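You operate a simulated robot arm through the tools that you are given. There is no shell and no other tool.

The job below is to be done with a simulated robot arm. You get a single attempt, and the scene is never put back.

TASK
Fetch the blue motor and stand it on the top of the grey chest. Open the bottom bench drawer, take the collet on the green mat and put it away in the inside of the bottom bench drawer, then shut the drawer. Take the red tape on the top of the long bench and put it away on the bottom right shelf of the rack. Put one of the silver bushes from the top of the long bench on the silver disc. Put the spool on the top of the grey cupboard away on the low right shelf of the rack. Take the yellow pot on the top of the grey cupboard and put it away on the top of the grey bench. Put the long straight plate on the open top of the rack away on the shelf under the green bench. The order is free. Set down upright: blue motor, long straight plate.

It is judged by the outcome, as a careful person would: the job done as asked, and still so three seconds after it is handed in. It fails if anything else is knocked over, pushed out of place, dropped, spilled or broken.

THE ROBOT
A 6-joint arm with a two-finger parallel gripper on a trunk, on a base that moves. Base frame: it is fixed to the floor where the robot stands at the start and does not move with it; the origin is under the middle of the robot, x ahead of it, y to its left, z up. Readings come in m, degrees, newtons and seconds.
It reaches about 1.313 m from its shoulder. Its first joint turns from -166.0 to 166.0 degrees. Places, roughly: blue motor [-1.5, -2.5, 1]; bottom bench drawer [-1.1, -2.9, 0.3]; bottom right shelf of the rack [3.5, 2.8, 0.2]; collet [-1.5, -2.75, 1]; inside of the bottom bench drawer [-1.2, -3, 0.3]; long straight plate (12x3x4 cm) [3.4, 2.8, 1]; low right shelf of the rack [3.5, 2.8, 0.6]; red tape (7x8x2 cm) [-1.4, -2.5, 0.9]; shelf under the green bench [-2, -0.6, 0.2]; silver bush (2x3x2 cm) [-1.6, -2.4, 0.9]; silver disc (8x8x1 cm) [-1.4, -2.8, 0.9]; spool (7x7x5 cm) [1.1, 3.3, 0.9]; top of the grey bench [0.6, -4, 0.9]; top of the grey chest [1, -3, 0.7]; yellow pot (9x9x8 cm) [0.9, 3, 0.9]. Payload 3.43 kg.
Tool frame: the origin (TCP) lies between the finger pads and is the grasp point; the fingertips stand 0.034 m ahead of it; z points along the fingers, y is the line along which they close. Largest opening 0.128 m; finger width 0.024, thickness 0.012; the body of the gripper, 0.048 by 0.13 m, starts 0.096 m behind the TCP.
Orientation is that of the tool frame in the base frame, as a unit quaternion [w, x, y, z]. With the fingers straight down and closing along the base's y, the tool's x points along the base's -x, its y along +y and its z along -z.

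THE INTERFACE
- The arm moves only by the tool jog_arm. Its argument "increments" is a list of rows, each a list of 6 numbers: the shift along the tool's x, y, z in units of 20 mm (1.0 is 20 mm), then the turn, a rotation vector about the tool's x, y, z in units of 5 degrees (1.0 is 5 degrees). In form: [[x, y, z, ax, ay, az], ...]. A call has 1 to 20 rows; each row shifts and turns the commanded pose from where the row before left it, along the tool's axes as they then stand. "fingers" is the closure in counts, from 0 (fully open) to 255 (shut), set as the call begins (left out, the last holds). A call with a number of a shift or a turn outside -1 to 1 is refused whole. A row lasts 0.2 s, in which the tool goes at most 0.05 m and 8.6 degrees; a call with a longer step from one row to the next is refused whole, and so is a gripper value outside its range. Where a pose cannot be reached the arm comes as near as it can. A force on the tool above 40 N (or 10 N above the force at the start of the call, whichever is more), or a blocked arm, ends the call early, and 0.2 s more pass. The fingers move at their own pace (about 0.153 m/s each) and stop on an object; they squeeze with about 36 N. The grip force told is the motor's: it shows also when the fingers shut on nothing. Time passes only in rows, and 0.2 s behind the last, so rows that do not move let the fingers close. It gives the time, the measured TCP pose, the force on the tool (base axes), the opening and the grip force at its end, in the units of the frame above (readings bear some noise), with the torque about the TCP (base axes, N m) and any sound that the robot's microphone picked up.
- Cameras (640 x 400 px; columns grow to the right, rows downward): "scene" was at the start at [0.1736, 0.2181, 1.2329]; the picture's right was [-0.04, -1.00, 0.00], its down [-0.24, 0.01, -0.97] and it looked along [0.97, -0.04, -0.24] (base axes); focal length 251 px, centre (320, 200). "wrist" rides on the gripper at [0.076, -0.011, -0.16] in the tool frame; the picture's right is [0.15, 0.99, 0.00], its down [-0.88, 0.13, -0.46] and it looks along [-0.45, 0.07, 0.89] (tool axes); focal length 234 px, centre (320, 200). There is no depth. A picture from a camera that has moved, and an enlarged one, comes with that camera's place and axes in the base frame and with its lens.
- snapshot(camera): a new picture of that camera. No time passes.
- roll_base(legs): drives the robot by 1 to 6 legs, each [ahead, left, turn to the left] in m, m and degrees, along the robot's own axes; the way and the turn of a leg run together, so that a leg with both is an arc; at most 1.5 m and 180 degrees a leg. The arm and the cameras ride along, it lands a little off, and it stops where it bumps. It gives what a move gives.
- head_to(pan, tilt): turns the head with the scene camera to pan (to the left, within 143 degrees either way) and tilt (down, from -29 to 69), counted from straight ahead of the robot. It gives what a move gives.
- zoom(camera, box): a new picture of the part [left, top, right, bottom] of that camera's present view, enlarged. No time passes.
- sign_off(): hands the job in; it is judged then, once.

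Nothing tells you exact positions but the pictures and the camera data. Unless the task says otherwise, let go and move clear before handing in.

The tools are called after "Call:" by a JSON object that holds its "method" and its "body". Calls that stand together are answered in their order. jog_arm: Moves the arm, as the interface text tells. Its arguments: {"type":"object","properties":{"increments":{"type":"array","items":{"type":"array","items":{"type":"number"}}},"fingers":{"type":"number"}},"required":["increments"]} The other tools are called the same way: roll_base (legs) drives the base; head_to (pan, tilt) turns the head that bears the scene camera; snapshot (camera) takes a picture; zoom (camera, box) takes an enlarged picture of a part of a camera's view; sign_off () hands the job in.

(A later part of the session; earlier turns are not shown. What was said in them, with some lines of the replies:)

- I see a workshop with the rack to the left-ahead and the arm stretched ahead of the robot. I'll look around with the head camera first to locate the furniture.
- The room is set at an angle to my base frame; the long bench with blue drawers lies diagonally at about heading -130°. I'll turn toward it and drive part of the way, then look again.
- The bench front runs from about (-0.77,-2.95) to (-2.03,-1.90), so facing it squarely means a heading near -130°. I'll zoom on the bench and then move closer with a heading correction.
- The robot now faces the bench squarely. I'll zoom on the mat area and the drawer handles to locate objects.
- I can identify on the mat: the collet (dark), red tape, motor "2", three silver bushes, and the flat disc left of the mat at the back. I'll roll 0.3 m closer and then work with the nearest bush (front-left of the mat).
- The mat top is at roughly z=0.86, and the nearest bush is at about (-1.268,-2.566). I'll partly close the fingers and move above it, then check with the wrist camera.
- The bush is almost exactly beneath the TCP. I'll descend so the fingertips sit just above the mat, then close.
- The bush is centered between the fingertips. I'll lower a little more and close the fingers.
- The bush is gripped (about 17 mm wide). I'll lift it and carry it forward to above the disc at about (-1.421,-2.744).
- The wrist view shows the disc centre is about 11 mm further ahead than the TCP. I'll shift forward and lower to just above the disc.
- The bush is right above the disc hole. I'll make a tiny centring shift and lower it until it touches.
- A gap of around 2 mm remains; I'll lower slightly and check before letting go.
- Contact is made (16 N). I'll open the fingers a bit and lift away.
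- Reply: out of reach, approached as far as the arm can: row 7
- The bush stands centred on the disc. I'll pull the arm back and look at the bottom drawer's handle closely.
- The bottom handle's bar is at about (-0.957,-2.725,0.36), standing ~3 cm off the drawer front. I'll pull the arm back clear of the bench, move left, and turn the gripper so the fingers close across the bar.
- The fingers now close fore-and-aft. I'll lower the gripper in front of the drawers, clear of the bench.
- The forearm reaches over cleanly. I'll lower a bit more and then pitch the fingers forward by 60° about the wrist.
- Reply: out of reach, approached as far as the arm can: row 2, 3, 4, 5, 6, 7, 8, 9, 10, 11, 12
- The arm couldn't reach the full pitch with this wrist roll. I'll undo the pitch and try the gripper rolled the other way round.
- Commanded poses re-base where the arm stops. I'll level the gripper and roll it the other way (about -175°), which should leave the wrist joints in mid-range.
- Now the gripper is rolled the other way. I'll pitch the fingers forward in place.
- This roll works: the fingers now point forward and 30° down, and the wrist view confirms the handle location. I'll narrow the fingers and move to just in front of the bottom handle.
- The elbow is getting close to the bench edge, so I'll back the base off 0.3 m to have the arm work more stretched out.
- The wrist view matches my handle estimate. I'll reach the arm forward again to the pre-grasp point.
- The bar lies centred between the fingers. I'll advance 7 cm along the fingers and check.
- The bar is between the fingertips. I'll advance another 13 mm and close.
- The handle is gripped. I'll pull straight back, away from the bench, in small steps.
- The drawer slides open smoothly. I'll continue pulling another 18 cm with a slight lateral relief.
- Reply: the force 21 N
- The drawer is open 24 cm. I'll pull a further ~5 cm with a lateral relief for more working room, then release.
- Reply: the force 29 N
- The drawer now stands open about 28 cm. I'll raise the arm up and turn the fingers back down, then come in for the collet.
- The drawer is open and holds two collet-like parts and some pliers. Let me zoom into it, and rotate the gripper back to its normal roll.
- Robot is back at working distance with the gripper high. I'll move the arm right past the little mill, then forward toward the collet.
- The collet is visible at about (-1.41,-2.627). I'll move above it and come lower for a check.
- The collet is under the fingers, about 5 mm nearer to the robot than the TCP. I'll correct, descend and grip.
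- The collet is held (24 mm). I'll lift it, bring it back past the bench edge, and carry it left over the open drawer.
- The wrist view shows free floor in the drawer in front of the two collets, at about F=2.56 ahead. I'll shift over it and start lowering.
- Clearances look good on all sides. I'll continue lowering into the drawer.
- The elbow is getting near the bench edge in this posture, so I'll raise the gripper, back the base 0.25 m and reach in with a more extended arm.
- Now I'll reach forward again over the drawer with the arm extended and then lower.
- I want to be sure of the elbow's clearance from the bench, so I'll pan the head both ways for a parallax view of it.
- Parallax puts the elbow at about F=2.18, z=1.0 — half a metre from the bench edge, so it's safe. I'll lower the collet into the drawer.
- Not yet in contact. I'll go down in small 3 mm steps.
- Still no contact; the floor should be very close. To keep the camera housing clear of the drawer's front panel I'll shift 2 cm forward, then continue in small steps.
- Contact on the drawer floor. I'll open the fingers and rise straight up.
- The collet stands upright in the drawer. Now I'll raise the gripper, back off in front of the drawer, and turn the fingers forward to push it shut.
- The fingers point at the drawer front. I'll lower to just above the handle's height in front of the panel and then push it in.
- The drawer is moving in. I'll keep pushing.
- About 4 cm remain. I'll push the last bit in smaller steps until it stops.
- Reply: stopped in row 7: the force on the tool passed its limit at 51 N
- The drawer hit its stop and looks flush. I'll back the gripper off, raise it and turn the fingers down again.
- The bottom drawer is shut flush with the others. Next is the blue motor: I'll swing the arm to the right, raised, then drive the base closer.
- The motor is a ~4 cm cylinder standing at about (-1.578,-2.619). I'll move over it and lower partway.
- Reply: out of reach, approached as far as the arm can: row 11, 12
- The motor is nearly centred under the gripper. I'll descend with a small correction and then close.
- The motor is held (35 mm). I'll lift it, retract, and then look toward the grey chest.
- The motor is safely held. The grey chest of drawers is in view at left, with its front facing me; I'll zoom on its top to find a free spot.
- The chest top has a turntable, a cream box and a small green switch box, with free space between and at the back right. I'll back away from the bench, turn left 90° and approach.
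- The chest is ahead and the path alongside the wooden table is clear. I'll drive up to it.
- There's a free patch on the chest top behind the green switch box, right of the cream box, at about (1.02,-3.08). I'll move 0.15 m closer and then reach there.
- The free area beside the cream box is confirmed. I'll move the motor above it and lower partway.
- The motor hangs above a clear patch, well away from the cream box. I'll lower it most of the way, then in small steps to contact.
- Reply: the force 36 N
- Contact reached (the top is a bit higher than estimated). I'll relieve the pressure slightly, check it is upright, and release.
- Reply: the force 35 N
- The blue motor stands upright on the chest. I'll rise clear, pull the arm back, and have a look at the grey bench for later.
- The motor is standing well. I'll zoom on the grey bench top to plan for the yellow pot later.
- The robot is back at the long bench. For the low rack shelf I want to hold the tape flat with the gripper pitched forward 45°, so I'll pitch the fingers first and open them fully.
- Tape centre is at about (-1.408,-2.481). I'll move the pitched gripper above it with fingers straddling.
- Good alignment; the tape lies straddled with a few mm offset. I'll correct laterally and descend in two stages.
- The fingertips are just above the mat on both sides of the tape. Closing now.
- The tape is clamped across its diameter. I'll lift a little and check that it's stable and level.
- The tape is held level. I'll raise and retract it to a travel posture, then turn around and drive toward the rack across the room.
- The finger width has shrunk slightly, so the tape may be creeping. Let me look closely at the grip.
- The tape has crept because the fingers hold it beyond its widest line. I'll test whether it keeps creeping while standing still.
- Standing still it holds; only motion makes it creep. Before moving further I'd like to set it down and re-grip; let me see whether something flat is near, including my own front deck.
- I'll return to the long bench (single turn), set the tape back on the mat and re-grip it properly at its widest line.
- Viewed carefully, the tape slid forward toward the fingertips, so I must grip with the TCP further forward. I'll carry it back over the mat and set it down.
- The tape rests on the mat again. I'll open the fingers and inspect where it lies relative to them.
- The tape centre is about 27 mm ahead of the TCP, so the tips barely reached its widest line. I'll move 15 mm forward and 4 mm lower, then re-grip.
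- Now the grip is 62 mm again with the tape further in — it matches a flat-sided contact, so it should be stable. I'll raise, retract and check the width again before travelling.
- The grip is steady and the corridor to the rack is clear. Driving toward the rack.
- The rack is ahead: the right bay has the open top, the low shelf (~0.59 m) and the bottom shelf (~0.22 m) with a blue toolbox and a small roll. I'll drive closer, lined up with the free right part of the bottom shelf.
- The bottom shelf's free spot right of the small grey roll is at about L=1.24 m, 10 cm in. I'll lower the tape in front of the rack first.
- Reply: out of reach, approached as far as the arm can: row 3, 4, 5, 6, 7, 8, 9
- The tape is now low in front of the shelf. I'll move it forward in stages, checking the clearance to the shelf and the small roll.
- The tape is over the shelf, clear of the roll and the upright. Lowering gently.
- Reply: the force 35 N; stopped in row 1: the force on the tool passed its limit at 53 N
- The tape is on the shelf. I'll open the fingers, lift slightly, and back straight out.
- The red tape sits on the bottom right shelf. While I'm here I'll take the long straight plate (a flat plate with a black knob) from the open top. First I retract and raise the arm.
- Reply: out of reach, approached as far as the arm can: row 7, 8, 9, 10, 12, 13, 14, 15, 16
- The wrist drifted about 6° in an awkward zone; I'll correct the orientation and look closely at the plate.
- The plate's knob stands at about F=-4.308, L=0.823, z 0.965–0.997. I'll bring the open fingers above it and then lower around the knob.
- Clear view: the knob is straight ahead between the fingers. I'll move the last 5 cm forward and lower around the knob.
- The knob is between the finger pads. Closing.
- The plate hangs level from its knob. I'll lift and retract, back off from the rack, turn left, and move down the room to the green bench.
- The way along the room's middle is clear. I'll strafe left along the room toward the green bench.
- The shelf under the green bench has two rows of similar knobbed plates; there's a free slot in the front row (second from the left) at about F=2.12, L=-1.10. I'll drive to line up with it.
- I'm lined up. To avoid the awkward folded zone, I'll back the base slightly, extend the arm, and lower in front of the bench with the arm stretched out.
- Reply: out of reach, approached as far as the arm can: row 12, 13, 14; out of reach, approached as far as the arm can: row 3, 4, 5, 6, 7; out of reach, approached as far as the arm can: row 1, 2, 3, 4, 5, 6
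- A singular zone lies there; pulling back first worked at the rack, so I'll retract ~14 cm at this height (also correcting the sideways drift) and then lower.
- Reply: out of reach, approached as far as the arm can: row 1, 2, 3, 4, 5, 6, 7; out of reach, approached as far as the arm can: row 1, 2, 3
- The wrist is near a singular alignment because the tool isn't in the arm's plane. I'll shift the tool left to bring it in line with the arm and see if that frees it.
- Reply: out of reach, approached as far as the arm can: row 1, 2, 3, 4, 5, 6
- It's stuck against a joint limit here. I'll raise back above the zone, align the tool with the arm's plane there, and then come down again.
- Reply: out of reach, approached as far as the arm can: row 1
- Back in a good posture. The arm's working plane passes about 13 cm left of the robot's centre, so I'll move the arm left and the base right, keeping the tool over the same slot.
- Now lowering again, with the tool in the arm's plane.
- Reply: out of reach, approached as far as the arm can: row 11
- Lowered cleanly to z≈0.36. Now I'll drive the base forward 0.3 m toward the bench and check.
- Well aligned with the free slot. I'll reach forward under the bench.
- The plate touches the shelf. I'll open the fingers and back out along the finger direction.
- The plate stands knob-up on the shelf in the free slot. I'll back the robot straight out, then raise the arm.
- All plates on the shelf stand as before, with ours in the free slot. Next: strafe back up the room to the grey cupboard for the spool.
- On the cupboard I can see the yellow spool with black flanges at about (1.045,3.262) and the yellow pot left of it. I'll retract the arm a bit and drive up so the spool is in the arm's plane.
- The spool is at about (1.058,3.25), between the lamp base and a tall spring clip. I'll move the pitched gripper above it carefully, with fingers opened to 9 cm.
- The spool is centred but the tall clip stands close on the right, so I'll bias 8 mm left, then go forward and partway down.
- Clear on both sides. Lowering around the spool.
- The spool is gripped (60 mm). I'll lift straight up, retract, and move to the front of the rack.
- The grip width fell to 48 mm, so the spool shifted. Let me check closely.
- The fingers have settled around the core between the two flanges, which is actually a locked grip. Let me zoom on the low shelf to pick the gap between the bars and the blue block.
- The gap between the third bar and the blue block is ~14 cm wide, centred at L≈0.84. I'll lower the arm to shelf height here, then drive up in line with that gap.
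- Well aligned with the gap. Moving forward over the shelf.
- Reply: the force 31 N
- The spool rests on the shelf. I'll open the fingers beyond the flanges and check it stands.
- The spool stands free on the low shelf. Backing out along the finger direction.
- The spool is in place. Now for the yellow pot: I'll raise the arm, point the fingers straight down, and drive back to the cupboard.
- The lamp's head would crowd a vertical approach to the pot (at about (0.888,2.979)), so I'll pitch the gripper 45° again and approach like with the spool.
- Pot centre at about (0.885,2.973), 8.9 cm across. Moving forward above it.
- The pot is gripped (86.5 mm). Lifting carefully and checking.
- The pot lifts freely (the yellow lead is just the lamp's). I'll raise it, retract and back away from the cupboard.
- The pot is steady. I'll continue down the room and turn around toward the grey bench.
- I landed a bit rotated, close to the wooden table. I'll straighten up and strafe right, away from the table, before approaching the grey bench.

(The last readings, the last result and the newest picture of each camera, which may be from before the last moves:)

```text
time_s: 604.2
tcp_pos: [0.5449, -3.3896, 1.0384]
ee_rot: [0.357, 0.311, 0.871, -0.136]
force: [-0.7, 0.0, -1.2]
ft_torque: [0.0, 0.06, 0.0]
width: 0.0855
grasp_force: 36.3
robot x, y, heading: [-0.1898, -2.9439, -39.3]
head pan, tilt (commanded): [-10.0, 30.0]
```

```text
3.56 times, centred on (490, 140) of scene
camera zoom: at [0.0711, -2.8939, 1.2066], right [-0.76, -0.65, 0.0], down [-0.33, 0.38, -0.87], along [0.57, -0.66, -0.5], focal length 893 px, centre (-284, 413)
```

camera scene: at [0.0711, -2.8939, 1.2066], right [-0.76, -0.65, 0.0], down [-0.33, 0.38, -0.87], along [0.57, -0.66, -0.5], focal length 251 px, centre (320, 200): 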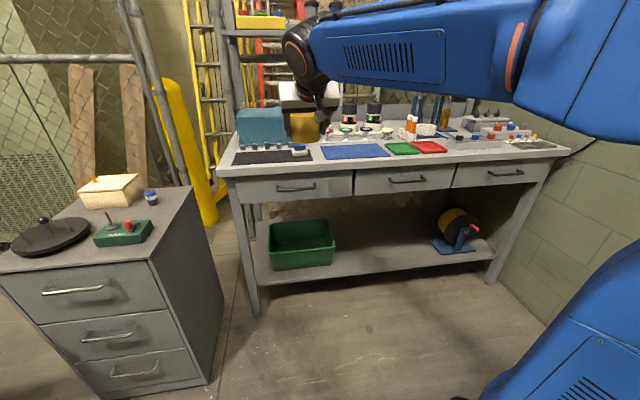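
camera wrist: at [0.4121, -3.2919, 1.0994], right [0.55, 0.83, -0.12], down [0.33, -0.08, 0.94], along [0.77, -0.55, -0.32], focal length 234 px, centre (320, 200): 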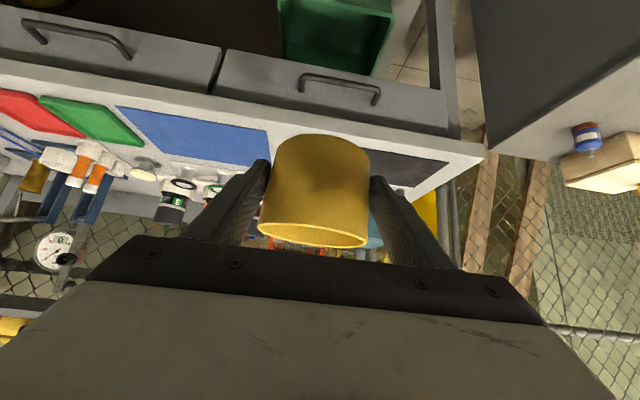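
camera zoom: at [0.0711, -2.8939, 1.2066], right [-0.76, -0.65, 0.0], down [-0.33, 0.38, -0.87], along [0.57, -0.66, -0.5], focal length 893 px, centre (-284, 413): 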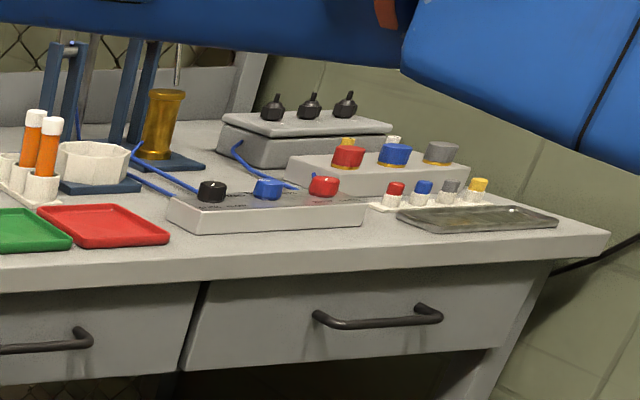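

The blue mat at the middle of the bench is empty and roomy, so I'll set the pot there (about F=2.44, L=2.83). Moving the base slightly forward and right.

Call:
{"method": "roll_base", "body": {"legs": [[0.13, -0.19, -0.7]]}}

Call:
{"method": "snapshot", "body": {"camera": "wrist"}}

Call:
{"method": "snapshot", "body": {"camera": "scene"}}

```text
time_s: 605.9
tcp_pos: [0.5195, -3.6221, 1.0391]
ee_rot: [0.355, 0.316, 0.869, -0.138]
force: [0.2, 0.1, -1.0]
ft_torque: [0.02, 0.05, -0.01]
width: 0.0858
grasp_force: 36.3
robot x, y, heading: [-0.2102, -3.1681, -40.0]
head pan, tilt (commanded): [-10.0, 30.0]
```

```text
taken
camera wrist: at [0.3873, -3.5236, 1.0994], right [0.56, 0.82, -0.12], down [0.33, -0.09, 0.94], along [0.76, -0.57, -0.32], focal length 234 px, centre (320, 200)
```

wrist: 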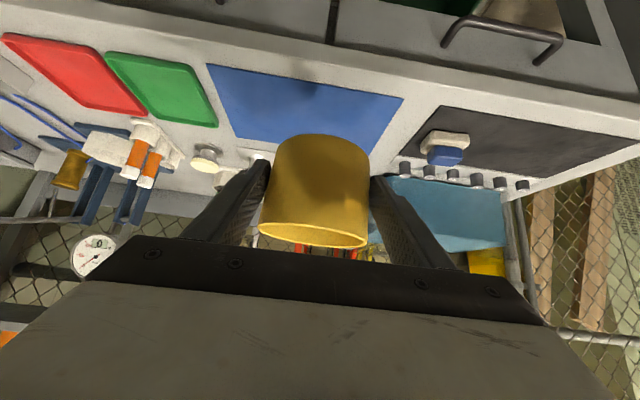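

```text
taken
camera scene: at [0.0521, -3.1208, 1.2065], right [-0.77, -0.64, 0.0], down [-0.32, 0.38, -0.87], along [0.56, -0.66, -0.5], focal length 251 px, centre (320, 200)
```

scene: 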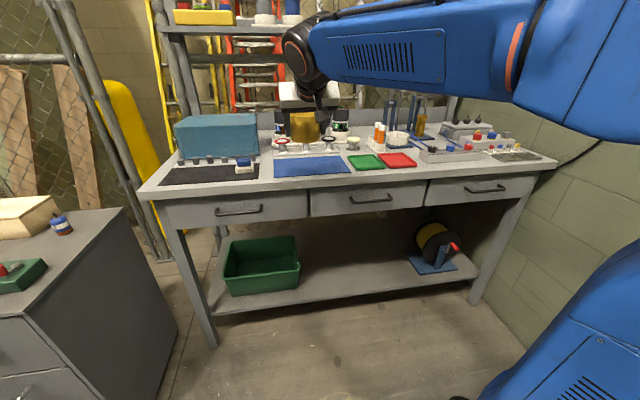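

Call:
{"method": "jog_arm", "body": {"increments": [[-0.71, 0, 0.7043, 0, 0, 0], [-0.71, 0, 0.7043, 0, 0, 0], [-0.71, 0, 0.7043, 0, 0, 0], [-0.71, 0, 0.7043, 0, 0, 0], [-0.71, 0, 0.7043, 0, 0, 0], [0.7042, 0, 0.7102, 0, 0, 0], [0.7042, 0, 0.7102, 0, 0, 0], [0.7042, 0, 0.7102, 0, 0, 0]]}}

Call:
{"method": "snapshot", "body": {"camera": "wrist"}}

Call:
{"method": "zoom", "body": {"camera": "scene", "box": [220, 90, 420, 200]}}

```text
time_s: 607.7
tcp_pos: [0.5957, -3.6895, 0.9791]
ee_rot: [0.356, 0.316, 0.869, -0.138]
force: [-0.8, 0.4, -1.6]
ft_torque: [0.01, 0.0, -0.02]
width: 0.0856
grasp_force: 35.4
robot x, y, heading: [-0.2072, -3.167, -40.1]
head pan, tilt (commanded): [-10.0, 30.0]
```

```text
taken
camera wrist: at [0.4633, -3.5884, 1.0388], right [0.56, 0.82, -0.12], down [0.32, -0.09, 0.94], along [0.76, -0.57, -0.31], focal length 234 px, centre (320, 200)
```

wrist: 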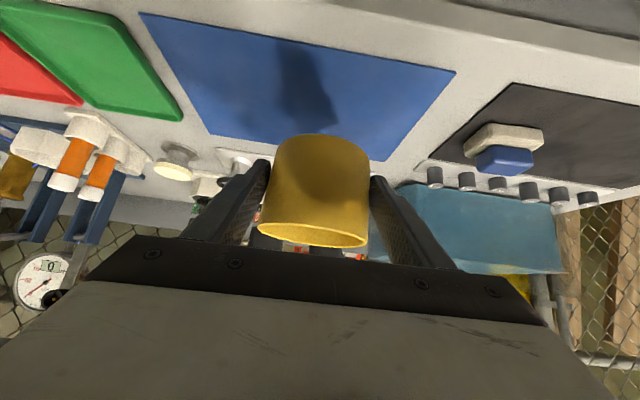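

```text
3.20 times, centred on (320, 145) of scene
camera zoom: at [0.052, -3.1208, 1.2065], right [-0.77, -0.64, 0.0], down [-0.32, 0.38, -0.87], along [0.56, -0.66, -0.5], focal length 804 px, centre (320, 376)
```

zoom: 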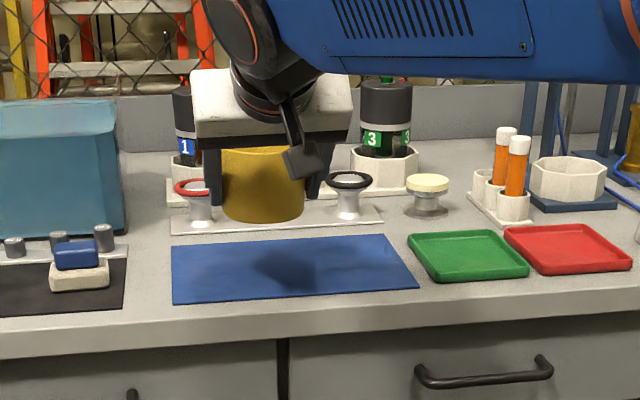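

Call:
{"method": "jog_arm", "body": {"increments": [[0.6, 0, 0.6, 0, 0, 0], [0.4, 0, 0.4, 0, 0, 0], [0.2, 0, 0.2, 0, 0, 0], [0, 0, 0, 0, 0, 0]]}}

Call:
{"method": "zoom", "body": {"camera": "scene", "box": [240, 110, 380, 200]}}

Call:
{"method": "snapshot", "body": {"camera": "wrist"}}

```text
time_s: 608.7
tcp_pos: [0.5949, -3.6889, 0.944]
ee_rot: [0.355, 0.316, 0.869, -0.138]
force: [-1.3, 0.0, 0.3]
ft_torque: [0.03, 0.02, 0.0]
width: 0.0855
grasp_force: 35.9
robot x, y, heading: [-0.2063, -3.1708, -40.3]
head pan, tilt (commanded): [-10.0, 30.0]
```

```text
4.44 times, centred on (310, 155) of scene
camera zoom: at [0.0521, -3.1208, 1.2065], right [-0.77, -0.64, 0.0], down [-0.32, 0.38, -0.87], along [0.56, -0.66, -0.5], focal length 1116 px, centre (364, 400)
```

zoom: 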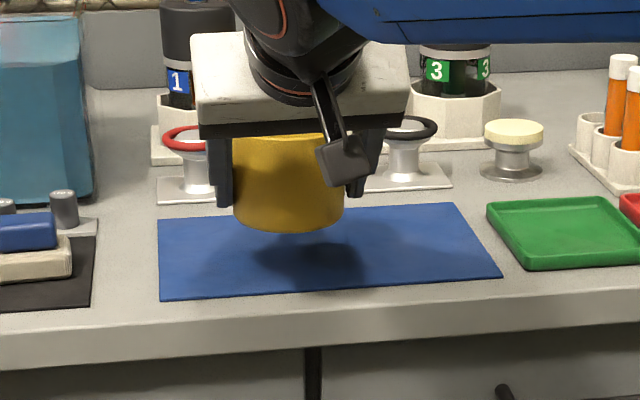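

```text
taken
camera wrist: at [0.463, -3.5894, 1.0053], right [0.56, 0.82, -0.12], down [0.33, -0.09, 0.94], along [0.76, -0.57, -0.32], focal length 234 px, centre (320, 200)
```

wrist: 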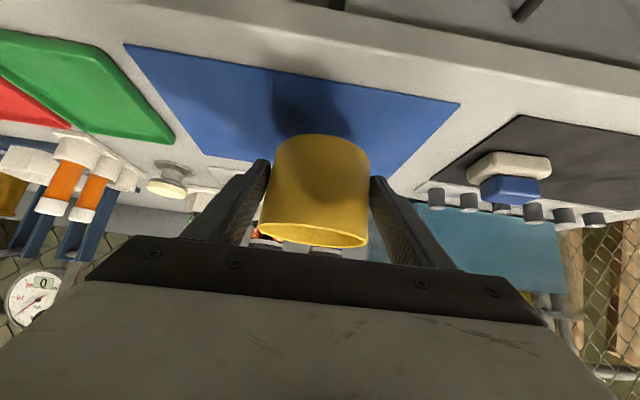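

Call:
{"method": "jog_arm", "body": {"increments": [[0.25, 0, 0.25, 0, 0, 0], [0.2, 0, 0.2, 0, 0, 0], [0, 0, 0, 0, 0, 0]]}}

Call:
{"method": "jog_arm", "body": {"increments": [[0.15, 0, 0.15, 0, 0, 0], [0.15, 0, 0.15, 0, 0, 0], [0, 0, 0, 0, 0, 0]]}}

Call:
{"method": "zoom", "body": {"camera": "scene", "box": [240, 110, 380, 200]}}

```text
time_s: 609.5
tcp_pos: [0.5939, -3.6885, 0.9339]
ee_rot: [0.356, 0.316, 0.868, -0.138]
force: [0.3, 0.5, -0.6]
ft_torque: [-0.01, 0.01, -0.01]
width: 0.0854
grasp_force: 36.0
robot x, y, heading: [-0.213, -3.168, -39.9]
head pan, tilt (commanded): [-10.0, 30.0]
```

```text
time_s: 610.3
tcp_pos: [0.5944, -3.6878, 0.924]
ee_rot: [0.355, 0.316, 0.869, -0.138]
force: [0.0, 0.5, -1.3]
ft_torque: [0.03, 0.03, 0.01]
width: 0.0856
grasp_force: 35.8
robot x, y, heading: [-0.2073, -3.1728, -40.1]
head pan, tilt (commanded): [-10.0, 30.0]
```

```text
4.44 times, centred on (310, 155) of scene
camera zoom: at [0.0521, -3.1208, 1.2065], right [-0.77, -0.64, 0.0], down [-0.32, 0.38, -0.87], along [0.56, -0.66, -0.5], focal length 1116 px, centre (364, 400)
```

zoom: 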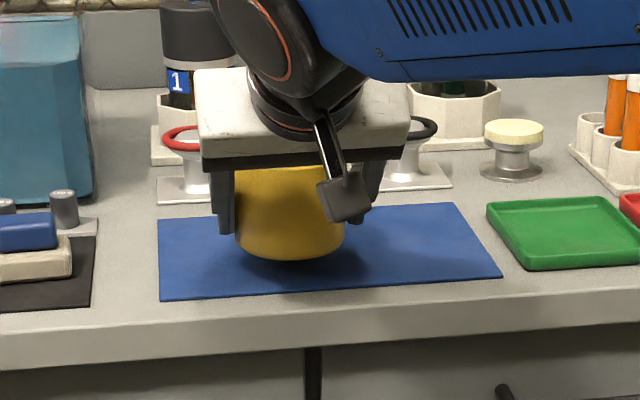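

Nearly down; the shadow is closing on the pot's base. Continuing in small steps.

Call:
{"method": "jog_arm", "body": {"increments": [[0.12, 0, 0.12, 0, 0, 0], [0.12, 0, 0.12, 0, 0, 0], [0, 0, 0, 0, 0, 0]]}}

Call:
{"method": "jog_arm", "body": {"increments": [[0.1, 0, 0.1, 0, 0, 0], [0.1, 0, 0.1, 0, 0, 0], [0, 0, 0, 0, 0, 0]]}}

Call:
{"method": "zoom", "body": {"camera": "scene", "box": [240, 110, 380, 200]}}

```text
time_s: 611.1
tcp_pos: [0.5939, -3.6889, 0.9175]
ee_rot: [0.355, 0.316, 0.869, -0.138]
force: [0.1, 0.2, -0.5]
ft_torque: [-0.01, 0.02, -0.02]
width: 0.0854
grasp_force: 35.6
robot x, y, heading: [-0.2084, -3.1694, -40.1]
head pan, tilt (commanded): [-10.0, 30.0]
```

```text
time_s: 611.9
tcp_pos: [0.593, -3.6892, 0.9103]
ee_rot: [0.355, 0.316, 0.869, -0.138]
force: [0.2, 0.5, -1.1]
ft_torque: [-0.02, 0.04, -0.02]
width: 0.0855
grasp_force: 35.8
robot x, y, heading: [-0.2082, -3.1726, -40.2]
head pan, tilt (commanded): [-10.0, 30.0]
```

```text
4.44 times, centred on (310, 155) of scene
camera zoom: at [0.0521, -3.1208, 1.2065], right [-0.77, -0.64, 0.0], down [-0.32, 0.38, -0.87], along [0.56, -0.66, -0.5], focal length 1116 px, centre (364, 400)
```

zoom: 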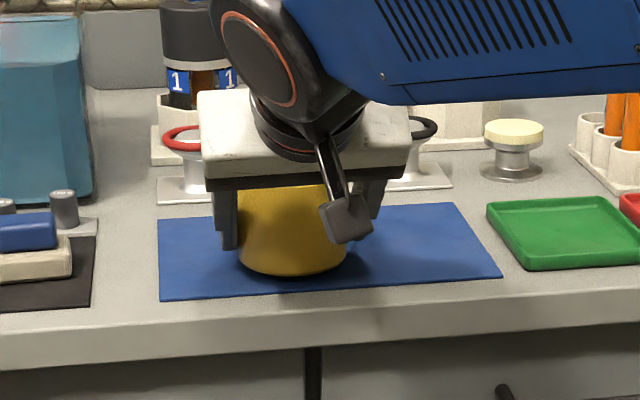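

Call:
{"method": "jog_arm", "body": {"increments": [[0.1, 0, 0.1, 0, 0, 0], [0.08, 0, 0.08, 0, 0, 0], [0, 0, 0, 0, 0, 0]]}}

Call:
{"method": "jog_arm", "body": {"increments": [[0.08, 0, 0.08, 0, 0, 0], [0.08, 0, 0.08, 0, 0, 0], [0, 0, 0, 0, 0, 0]]}}

Call:
{"method": "zoom", "body": {"camera": "scene", "box": [240, 110, 380, 200]}}

```text
time_s: 612.7
tcp_pos: [0.5942, -3.6897, 0.906]
ee_rot: [0.355, 0.317, 0.868, -0.138]
force: [0.5, 0.0, -1.3]
ft_torque: [0.0, -0.02, 0.01]
width: 0.0853
grasp_force: 36.4
robot x, y, heading: [-0.2099, -3.17, -40.0]
head pan, tilt (commanded): [-10.0, 30.0]
```

```text
time_s: 613.5
tcp_pos: [0.5959, -3.6887, 0.9035]
ee_rot: [0.357, 0.315, 0.869, -0.137]
force: [-0.6, 2.7, 14.5]
ft_torque: [-0.49, 0.29, -0.06]
width: 0.0856
grasp_force: 35.8
robot x, y, heading: [-0.2116, -3.1665, -40.0]
head pan, tilt (commanded): [-10.0, 30.0]
```

```text
4.44 times, centred on (310, 155) of scene
camera zoom: at [0.0516, -3.1204, 1.2066], right [-0.77, -0.64, 0.0], down [-0.32, 0.38, -0.87], along [0.56, -0.66, -0.5], focal length 1116 px, centre (364, 400)
```

zoom: 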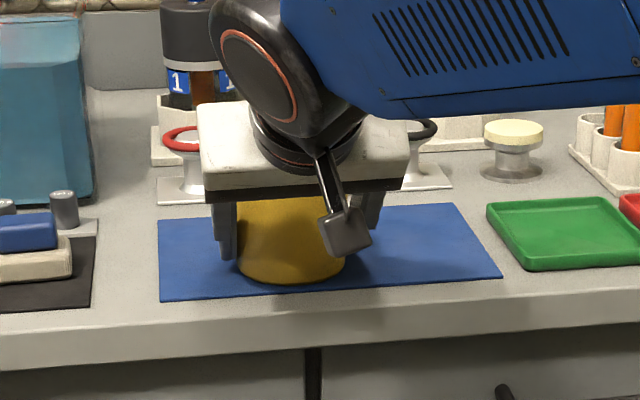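

The pot rests on the bench. Opening the fingers and backing out.

Call:
{"method": "jog_arm", "body": {"increments": [[0, 0, 0, 0, 0, 0], [0, 0, 0, 0, 0, 0], [0, 0, 0, 0, 0, 0]], "fingers": 30}}

Call:
{"method": "jog_arm", "body": {"increments": [[0, 0, -0.5, 0, 0, 0], [0, 0, -1, 0, 0, 0], [0, 0, -1, 0, 0, 0], [0, 0, -1, 0, 0, 0], [0, 0, -1, 0, 0, 0], [0, 0, -1, 0, 0, 0], [0, 0, -1, 0, 0, 0], [0, 0, -1, 0, 0, 0], [0, 0, -1, 0, 0, 0]]}}

Call:
{"method": "snapshot", "body": {"camera": "wrist"}}

Call:
{"method": "zoom", "body": {"camera": "scene", "box": [220, 90, 420, 200]}}

```text
time_s: 614.3
tcp_pos: [0.5938, -3.6895, 0.9023]
ee_rot: [0.355, 0.317, 0.869, -0.138]
force: [0.3, 0.8, -0.2]
ft_torque: [-0.04, 0.04, -0.01]
width: 0.113
grasp_force: 0.0
robot x, y, heading: [-0.2075, -3.1718, -40.1]
head pan, tilt (commanded): [-10.0, 30.0]
```

```text
time_s: 616.3
tcp_pos: [0.5033, -3.6095, 1.0232]
ee_rot: [0.355, 0.317, 0.868, -0.138]
force: [-0.2, 0.3, 0.0]
ft_torque: [-0.01, -0.01, 0.01]
width: 0.1131
grasp_force: 0.1
robot x, y, heading: [-0.2091, -3.1707, -39.7]
head pan, tilt (commanded): [-10.0, 30.0]
```

```text
taken
camera wrist: at [0.3716, -3.5099, 1.0828], right [0.56, 0.82, -0.12], down [0.33, -0.09, 0.94], along [0.76, -0.57, -0.32], focal length 234 px, centre (320, 200)
```

wrist: 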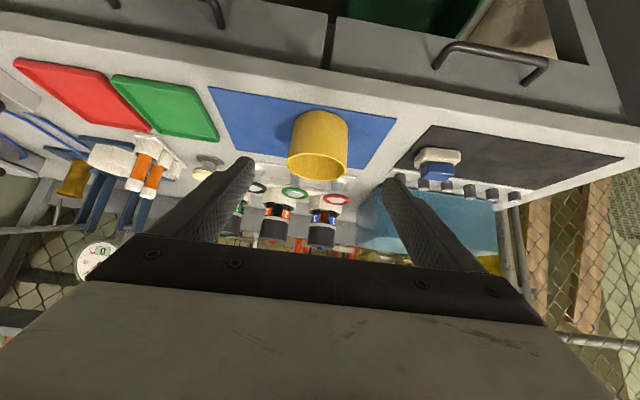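

```text
3.20 times, centred on (320, 145) of scene
camera zoom: at [0.0522, -3.1208, 1.2065], right [-0.77, -0.64, 0.0], down [-0.32, 0.38, -0.87], along [0.56, -0.66, -0.5], focal length 804 px, centre (320, 376)
```

zoom: 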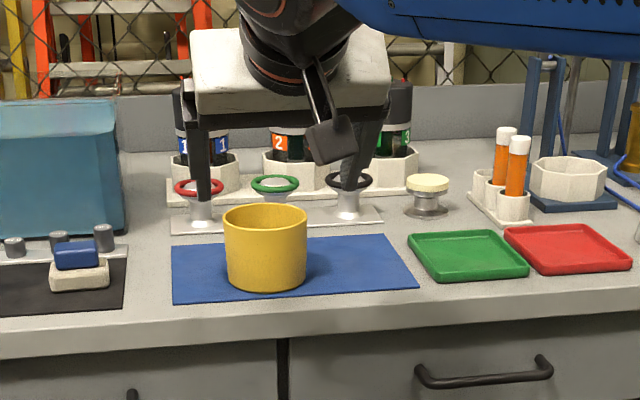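

The pot stands on the grey bench. I'll retract the arm fully and take final looks at the chest and the long bench.

Call:
{"method": "jog_arm", "body": {"increments": [[0.71, 0, -0.7043, 0, 0, 0], [0.71, 0, -0.7043, 0, 0, 0], [0.71, 0, -0.7043, 0, 0, 0], [0.71, 0, -0.7043, 0, 0, 0], [0.71, 0, -0.7043, 0, 0, 0], [0.71, 0, -0.7043, 0, 0, 0], [0.71, 0, -0.7043, 0, 0, 0], [0.71, 0, -0.7043, 0, 0, 0], [0.71, 0, -0.7043, 0, 0, 0]]}}

Call:
{"method": "head_to", "body": {"pan": 0, "tilt": 25}}

Call:
{"method": "snapshot", "body": {"camera": "scene"}}

Call:
{"method": "roll_base", "body": {"legs": [[0, 0.4, 0], [-0.9, 0, 0]]}}

Call:
{"method": "head_to", "body": {"pan": -80, "tilt": 25}}

Call:
{"method": "snapshot", "body": {"camera": "scene"}}

```text
time_s: 618.3
tcp_pos: [0.3672, -3.4917, 1.0233]
ee_rot: [0.355, 0.316, 0.869, -0.138]
force: [-0.4, 0.2, 0.2]
ft_torque: [-0.03, 0.02, 0.02]
width: 0.1128
grasp_force: 0.1
robot x, y, heading: [-0.2087, -3.174, -40.3]
head pan, tilt (commanded): [-10.0, 30.0]
```

```text
time_s: 619.0
tcp_pos: [0.3676, -3.4923, 1.0223]
ee_rot: [0.355, 0.316, 0.869, -0.138]
force: [-0.6, 0.5, -0.1]
ft_torque: [0.01, 0.01, 0.01]
width: 0.1129
grasp_force: 0.1
robot x, y, heading: [-0.2113, -3.1649, -40.2]
head pan, tilt (commanded): [0.0, 25.0]
```

```text
taken
camera scene: at [0.0644, -3.1108, 1.2145], right [-0.64, -0.76, 0.0], down [-0.32, 0.27, -0.91], along [0.69, -0.58, -0.42], focal length 251 px, centre (320, 200)
```

scene: 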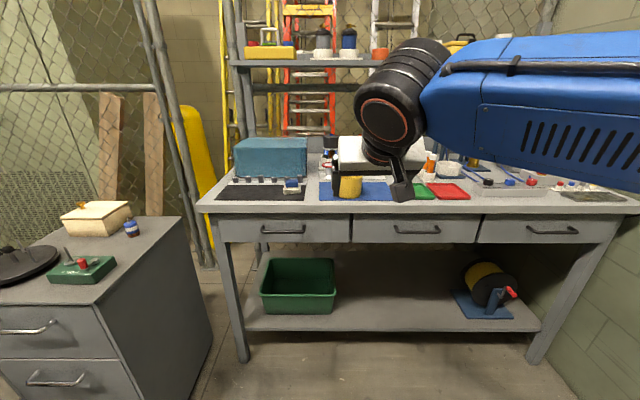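

```text
time_s: 625.8
tcp_pos: [-0.0476, -2.6086, 1.0226]
ee_rot: [0.355, 0.316, 0.869, -0.138]
force: [0.0, -0.1, -0.5]
ft_torque: [0.0, 0.05, -0.02]
width: 0.113
grasp_force: 0.1
robot x, y, heading: [-0.6226, -2.2874, -40.1]
head pan, tilt (commanded): [0.0, 25.0]
```

```text
time_s: 627.4
tcp_pos: [-0.0474, -2.609, 1.0232]
ee_rot: [0.355, 0.316, 0.869, -0.138]
force: [-0.3, 0.5, -0.1]
ft_torque: [0.03, 0.01, -0.02]
width: 0.1128
grasp_force: 0.1
robot x, y, heading: [-0.6209, -2.2838, -40.0]
head pan, tilt (commanded): [-80.0, 25.0]
```

```text
taken
camera scene: at [-0.4661, -2.247, 1.2145], right [-0.87, 0.5, 0.0], down [0.21, 0.37, -0.91], along [-0.45, -0.78, -0.42], focal length 251 px, centre (320, 200)
```

scene: 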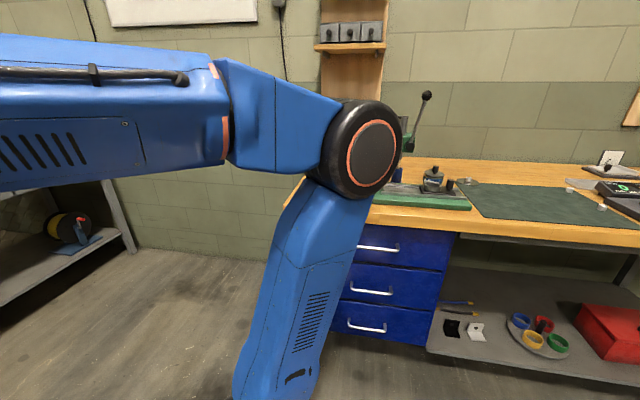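

Call:
{"method": "zoom", "body": {"camera": "scene", "box": [320, 140, 640, 340]}}

Call:
{"method": "head_to", "body": {"pan": -110, "tilt": 30}}

Call:
{"method": "zoom", "body": {"camera": "scene", "box": [100, 80, 500, 300]}}

```text
2.00 times, centred on (480, 240) of scene
camera zoom: at [-0.4661, -2.247, 1.2145], right [-0.87, 0.5, 0.0], down [0.21, 0.37, -0.91], along [-0.45, -0.78, -0.42], focal length 502 px, centre (0, 120)
```

zoom: 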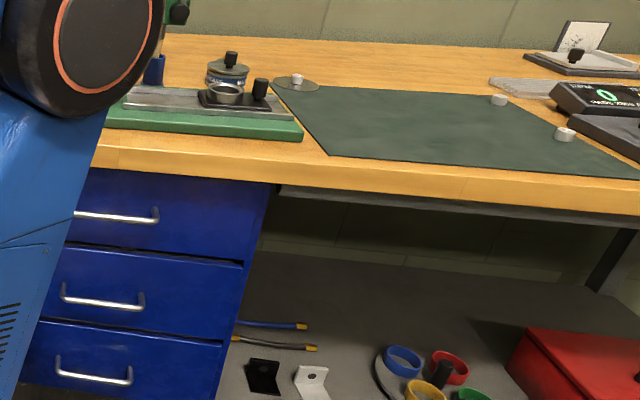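

```text
time_s: 628.3
tcp_pos: [-0.0471, -2.6082, 1.0238]
ee_rot: [0.356, 0.316, 0.869, -0.138]
force: [0.1, 0.2, -0.6]
ft_torque: [-0.01, 0.0, 0.03]
width: 0.1131
grasp_force: 0.1
robot x, y, heading: [-0.6205, -2.2847, -40.2]
head pan, tilt (commanded): [-110.0, 30.0]
```

```text
1.60 times, centred on (300, 190) of scene
camera zoom: at [-0.4983, -2.2124, 1.2065], right [-0.5, 0.87, 0.0], down [0.43, 0.25, -0.87], along [-0.75, -0.43, -0.5], focal length 402 px, centre (352, 216)
```

zoom: 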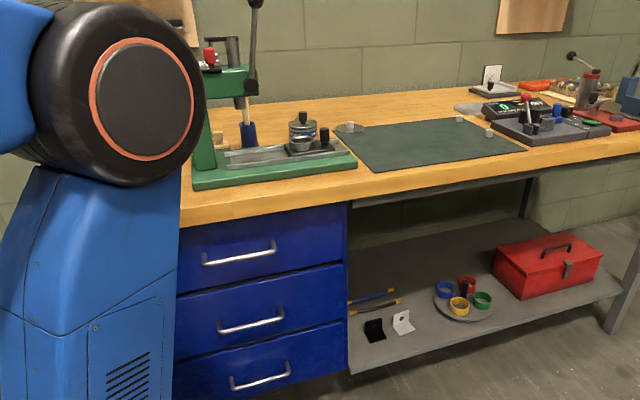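

Everything is in its place: bottom drawer flush and shut, a bush on the disc, motor on the chest, pot on the grey bench, and tape, spool and plate were confirmed at their shelves. The gripper is empty and clear, so I hand in the job.

Call:
{"method": "sign_off", "body": {}}

```text
The job is handed in.
```

I've handed the job in with every item placed as asked. I last saw each one sitting correctly, but I've had no word on how it was judged.

- **Blue motor:** it stands upright on top of the grey chest.
- **Collet:** it stands on the floor of the bottom bench drawer, next to the collets already there. The drawer is pushed shut and flush with the others.
- **Red tape:** it lies on the bottom right shelf of the rack, beside the small grey roll. It crept in the gripper on the first try, so I set it back on the mat and gripped it again before carrying it over.
- **Silver bush:** one bush stands centred on the silver disc.
- **Spool:** it stands on the low right shelf of the rack, between the metal bars and the blue block. It slipped in the fingers on the way but was set down standing.
- **Yellow pot:** it stands on the blue mat on top of the grey bench. The clear strip of bench in front of the mats is only about as wide as the pot, so I counted the mat as part of the bench top.
- **Long straight plate:** it rests knob-up on the shelf under the green bench, in an empty slot in the front row.

I saw nothing else knocked over or moved. At the end I checked the chest, the grey bench and the long bench again. I did not go back to the rack, the cupboard or the green bench after my last work at each. The gripper is empty and clear of everything.
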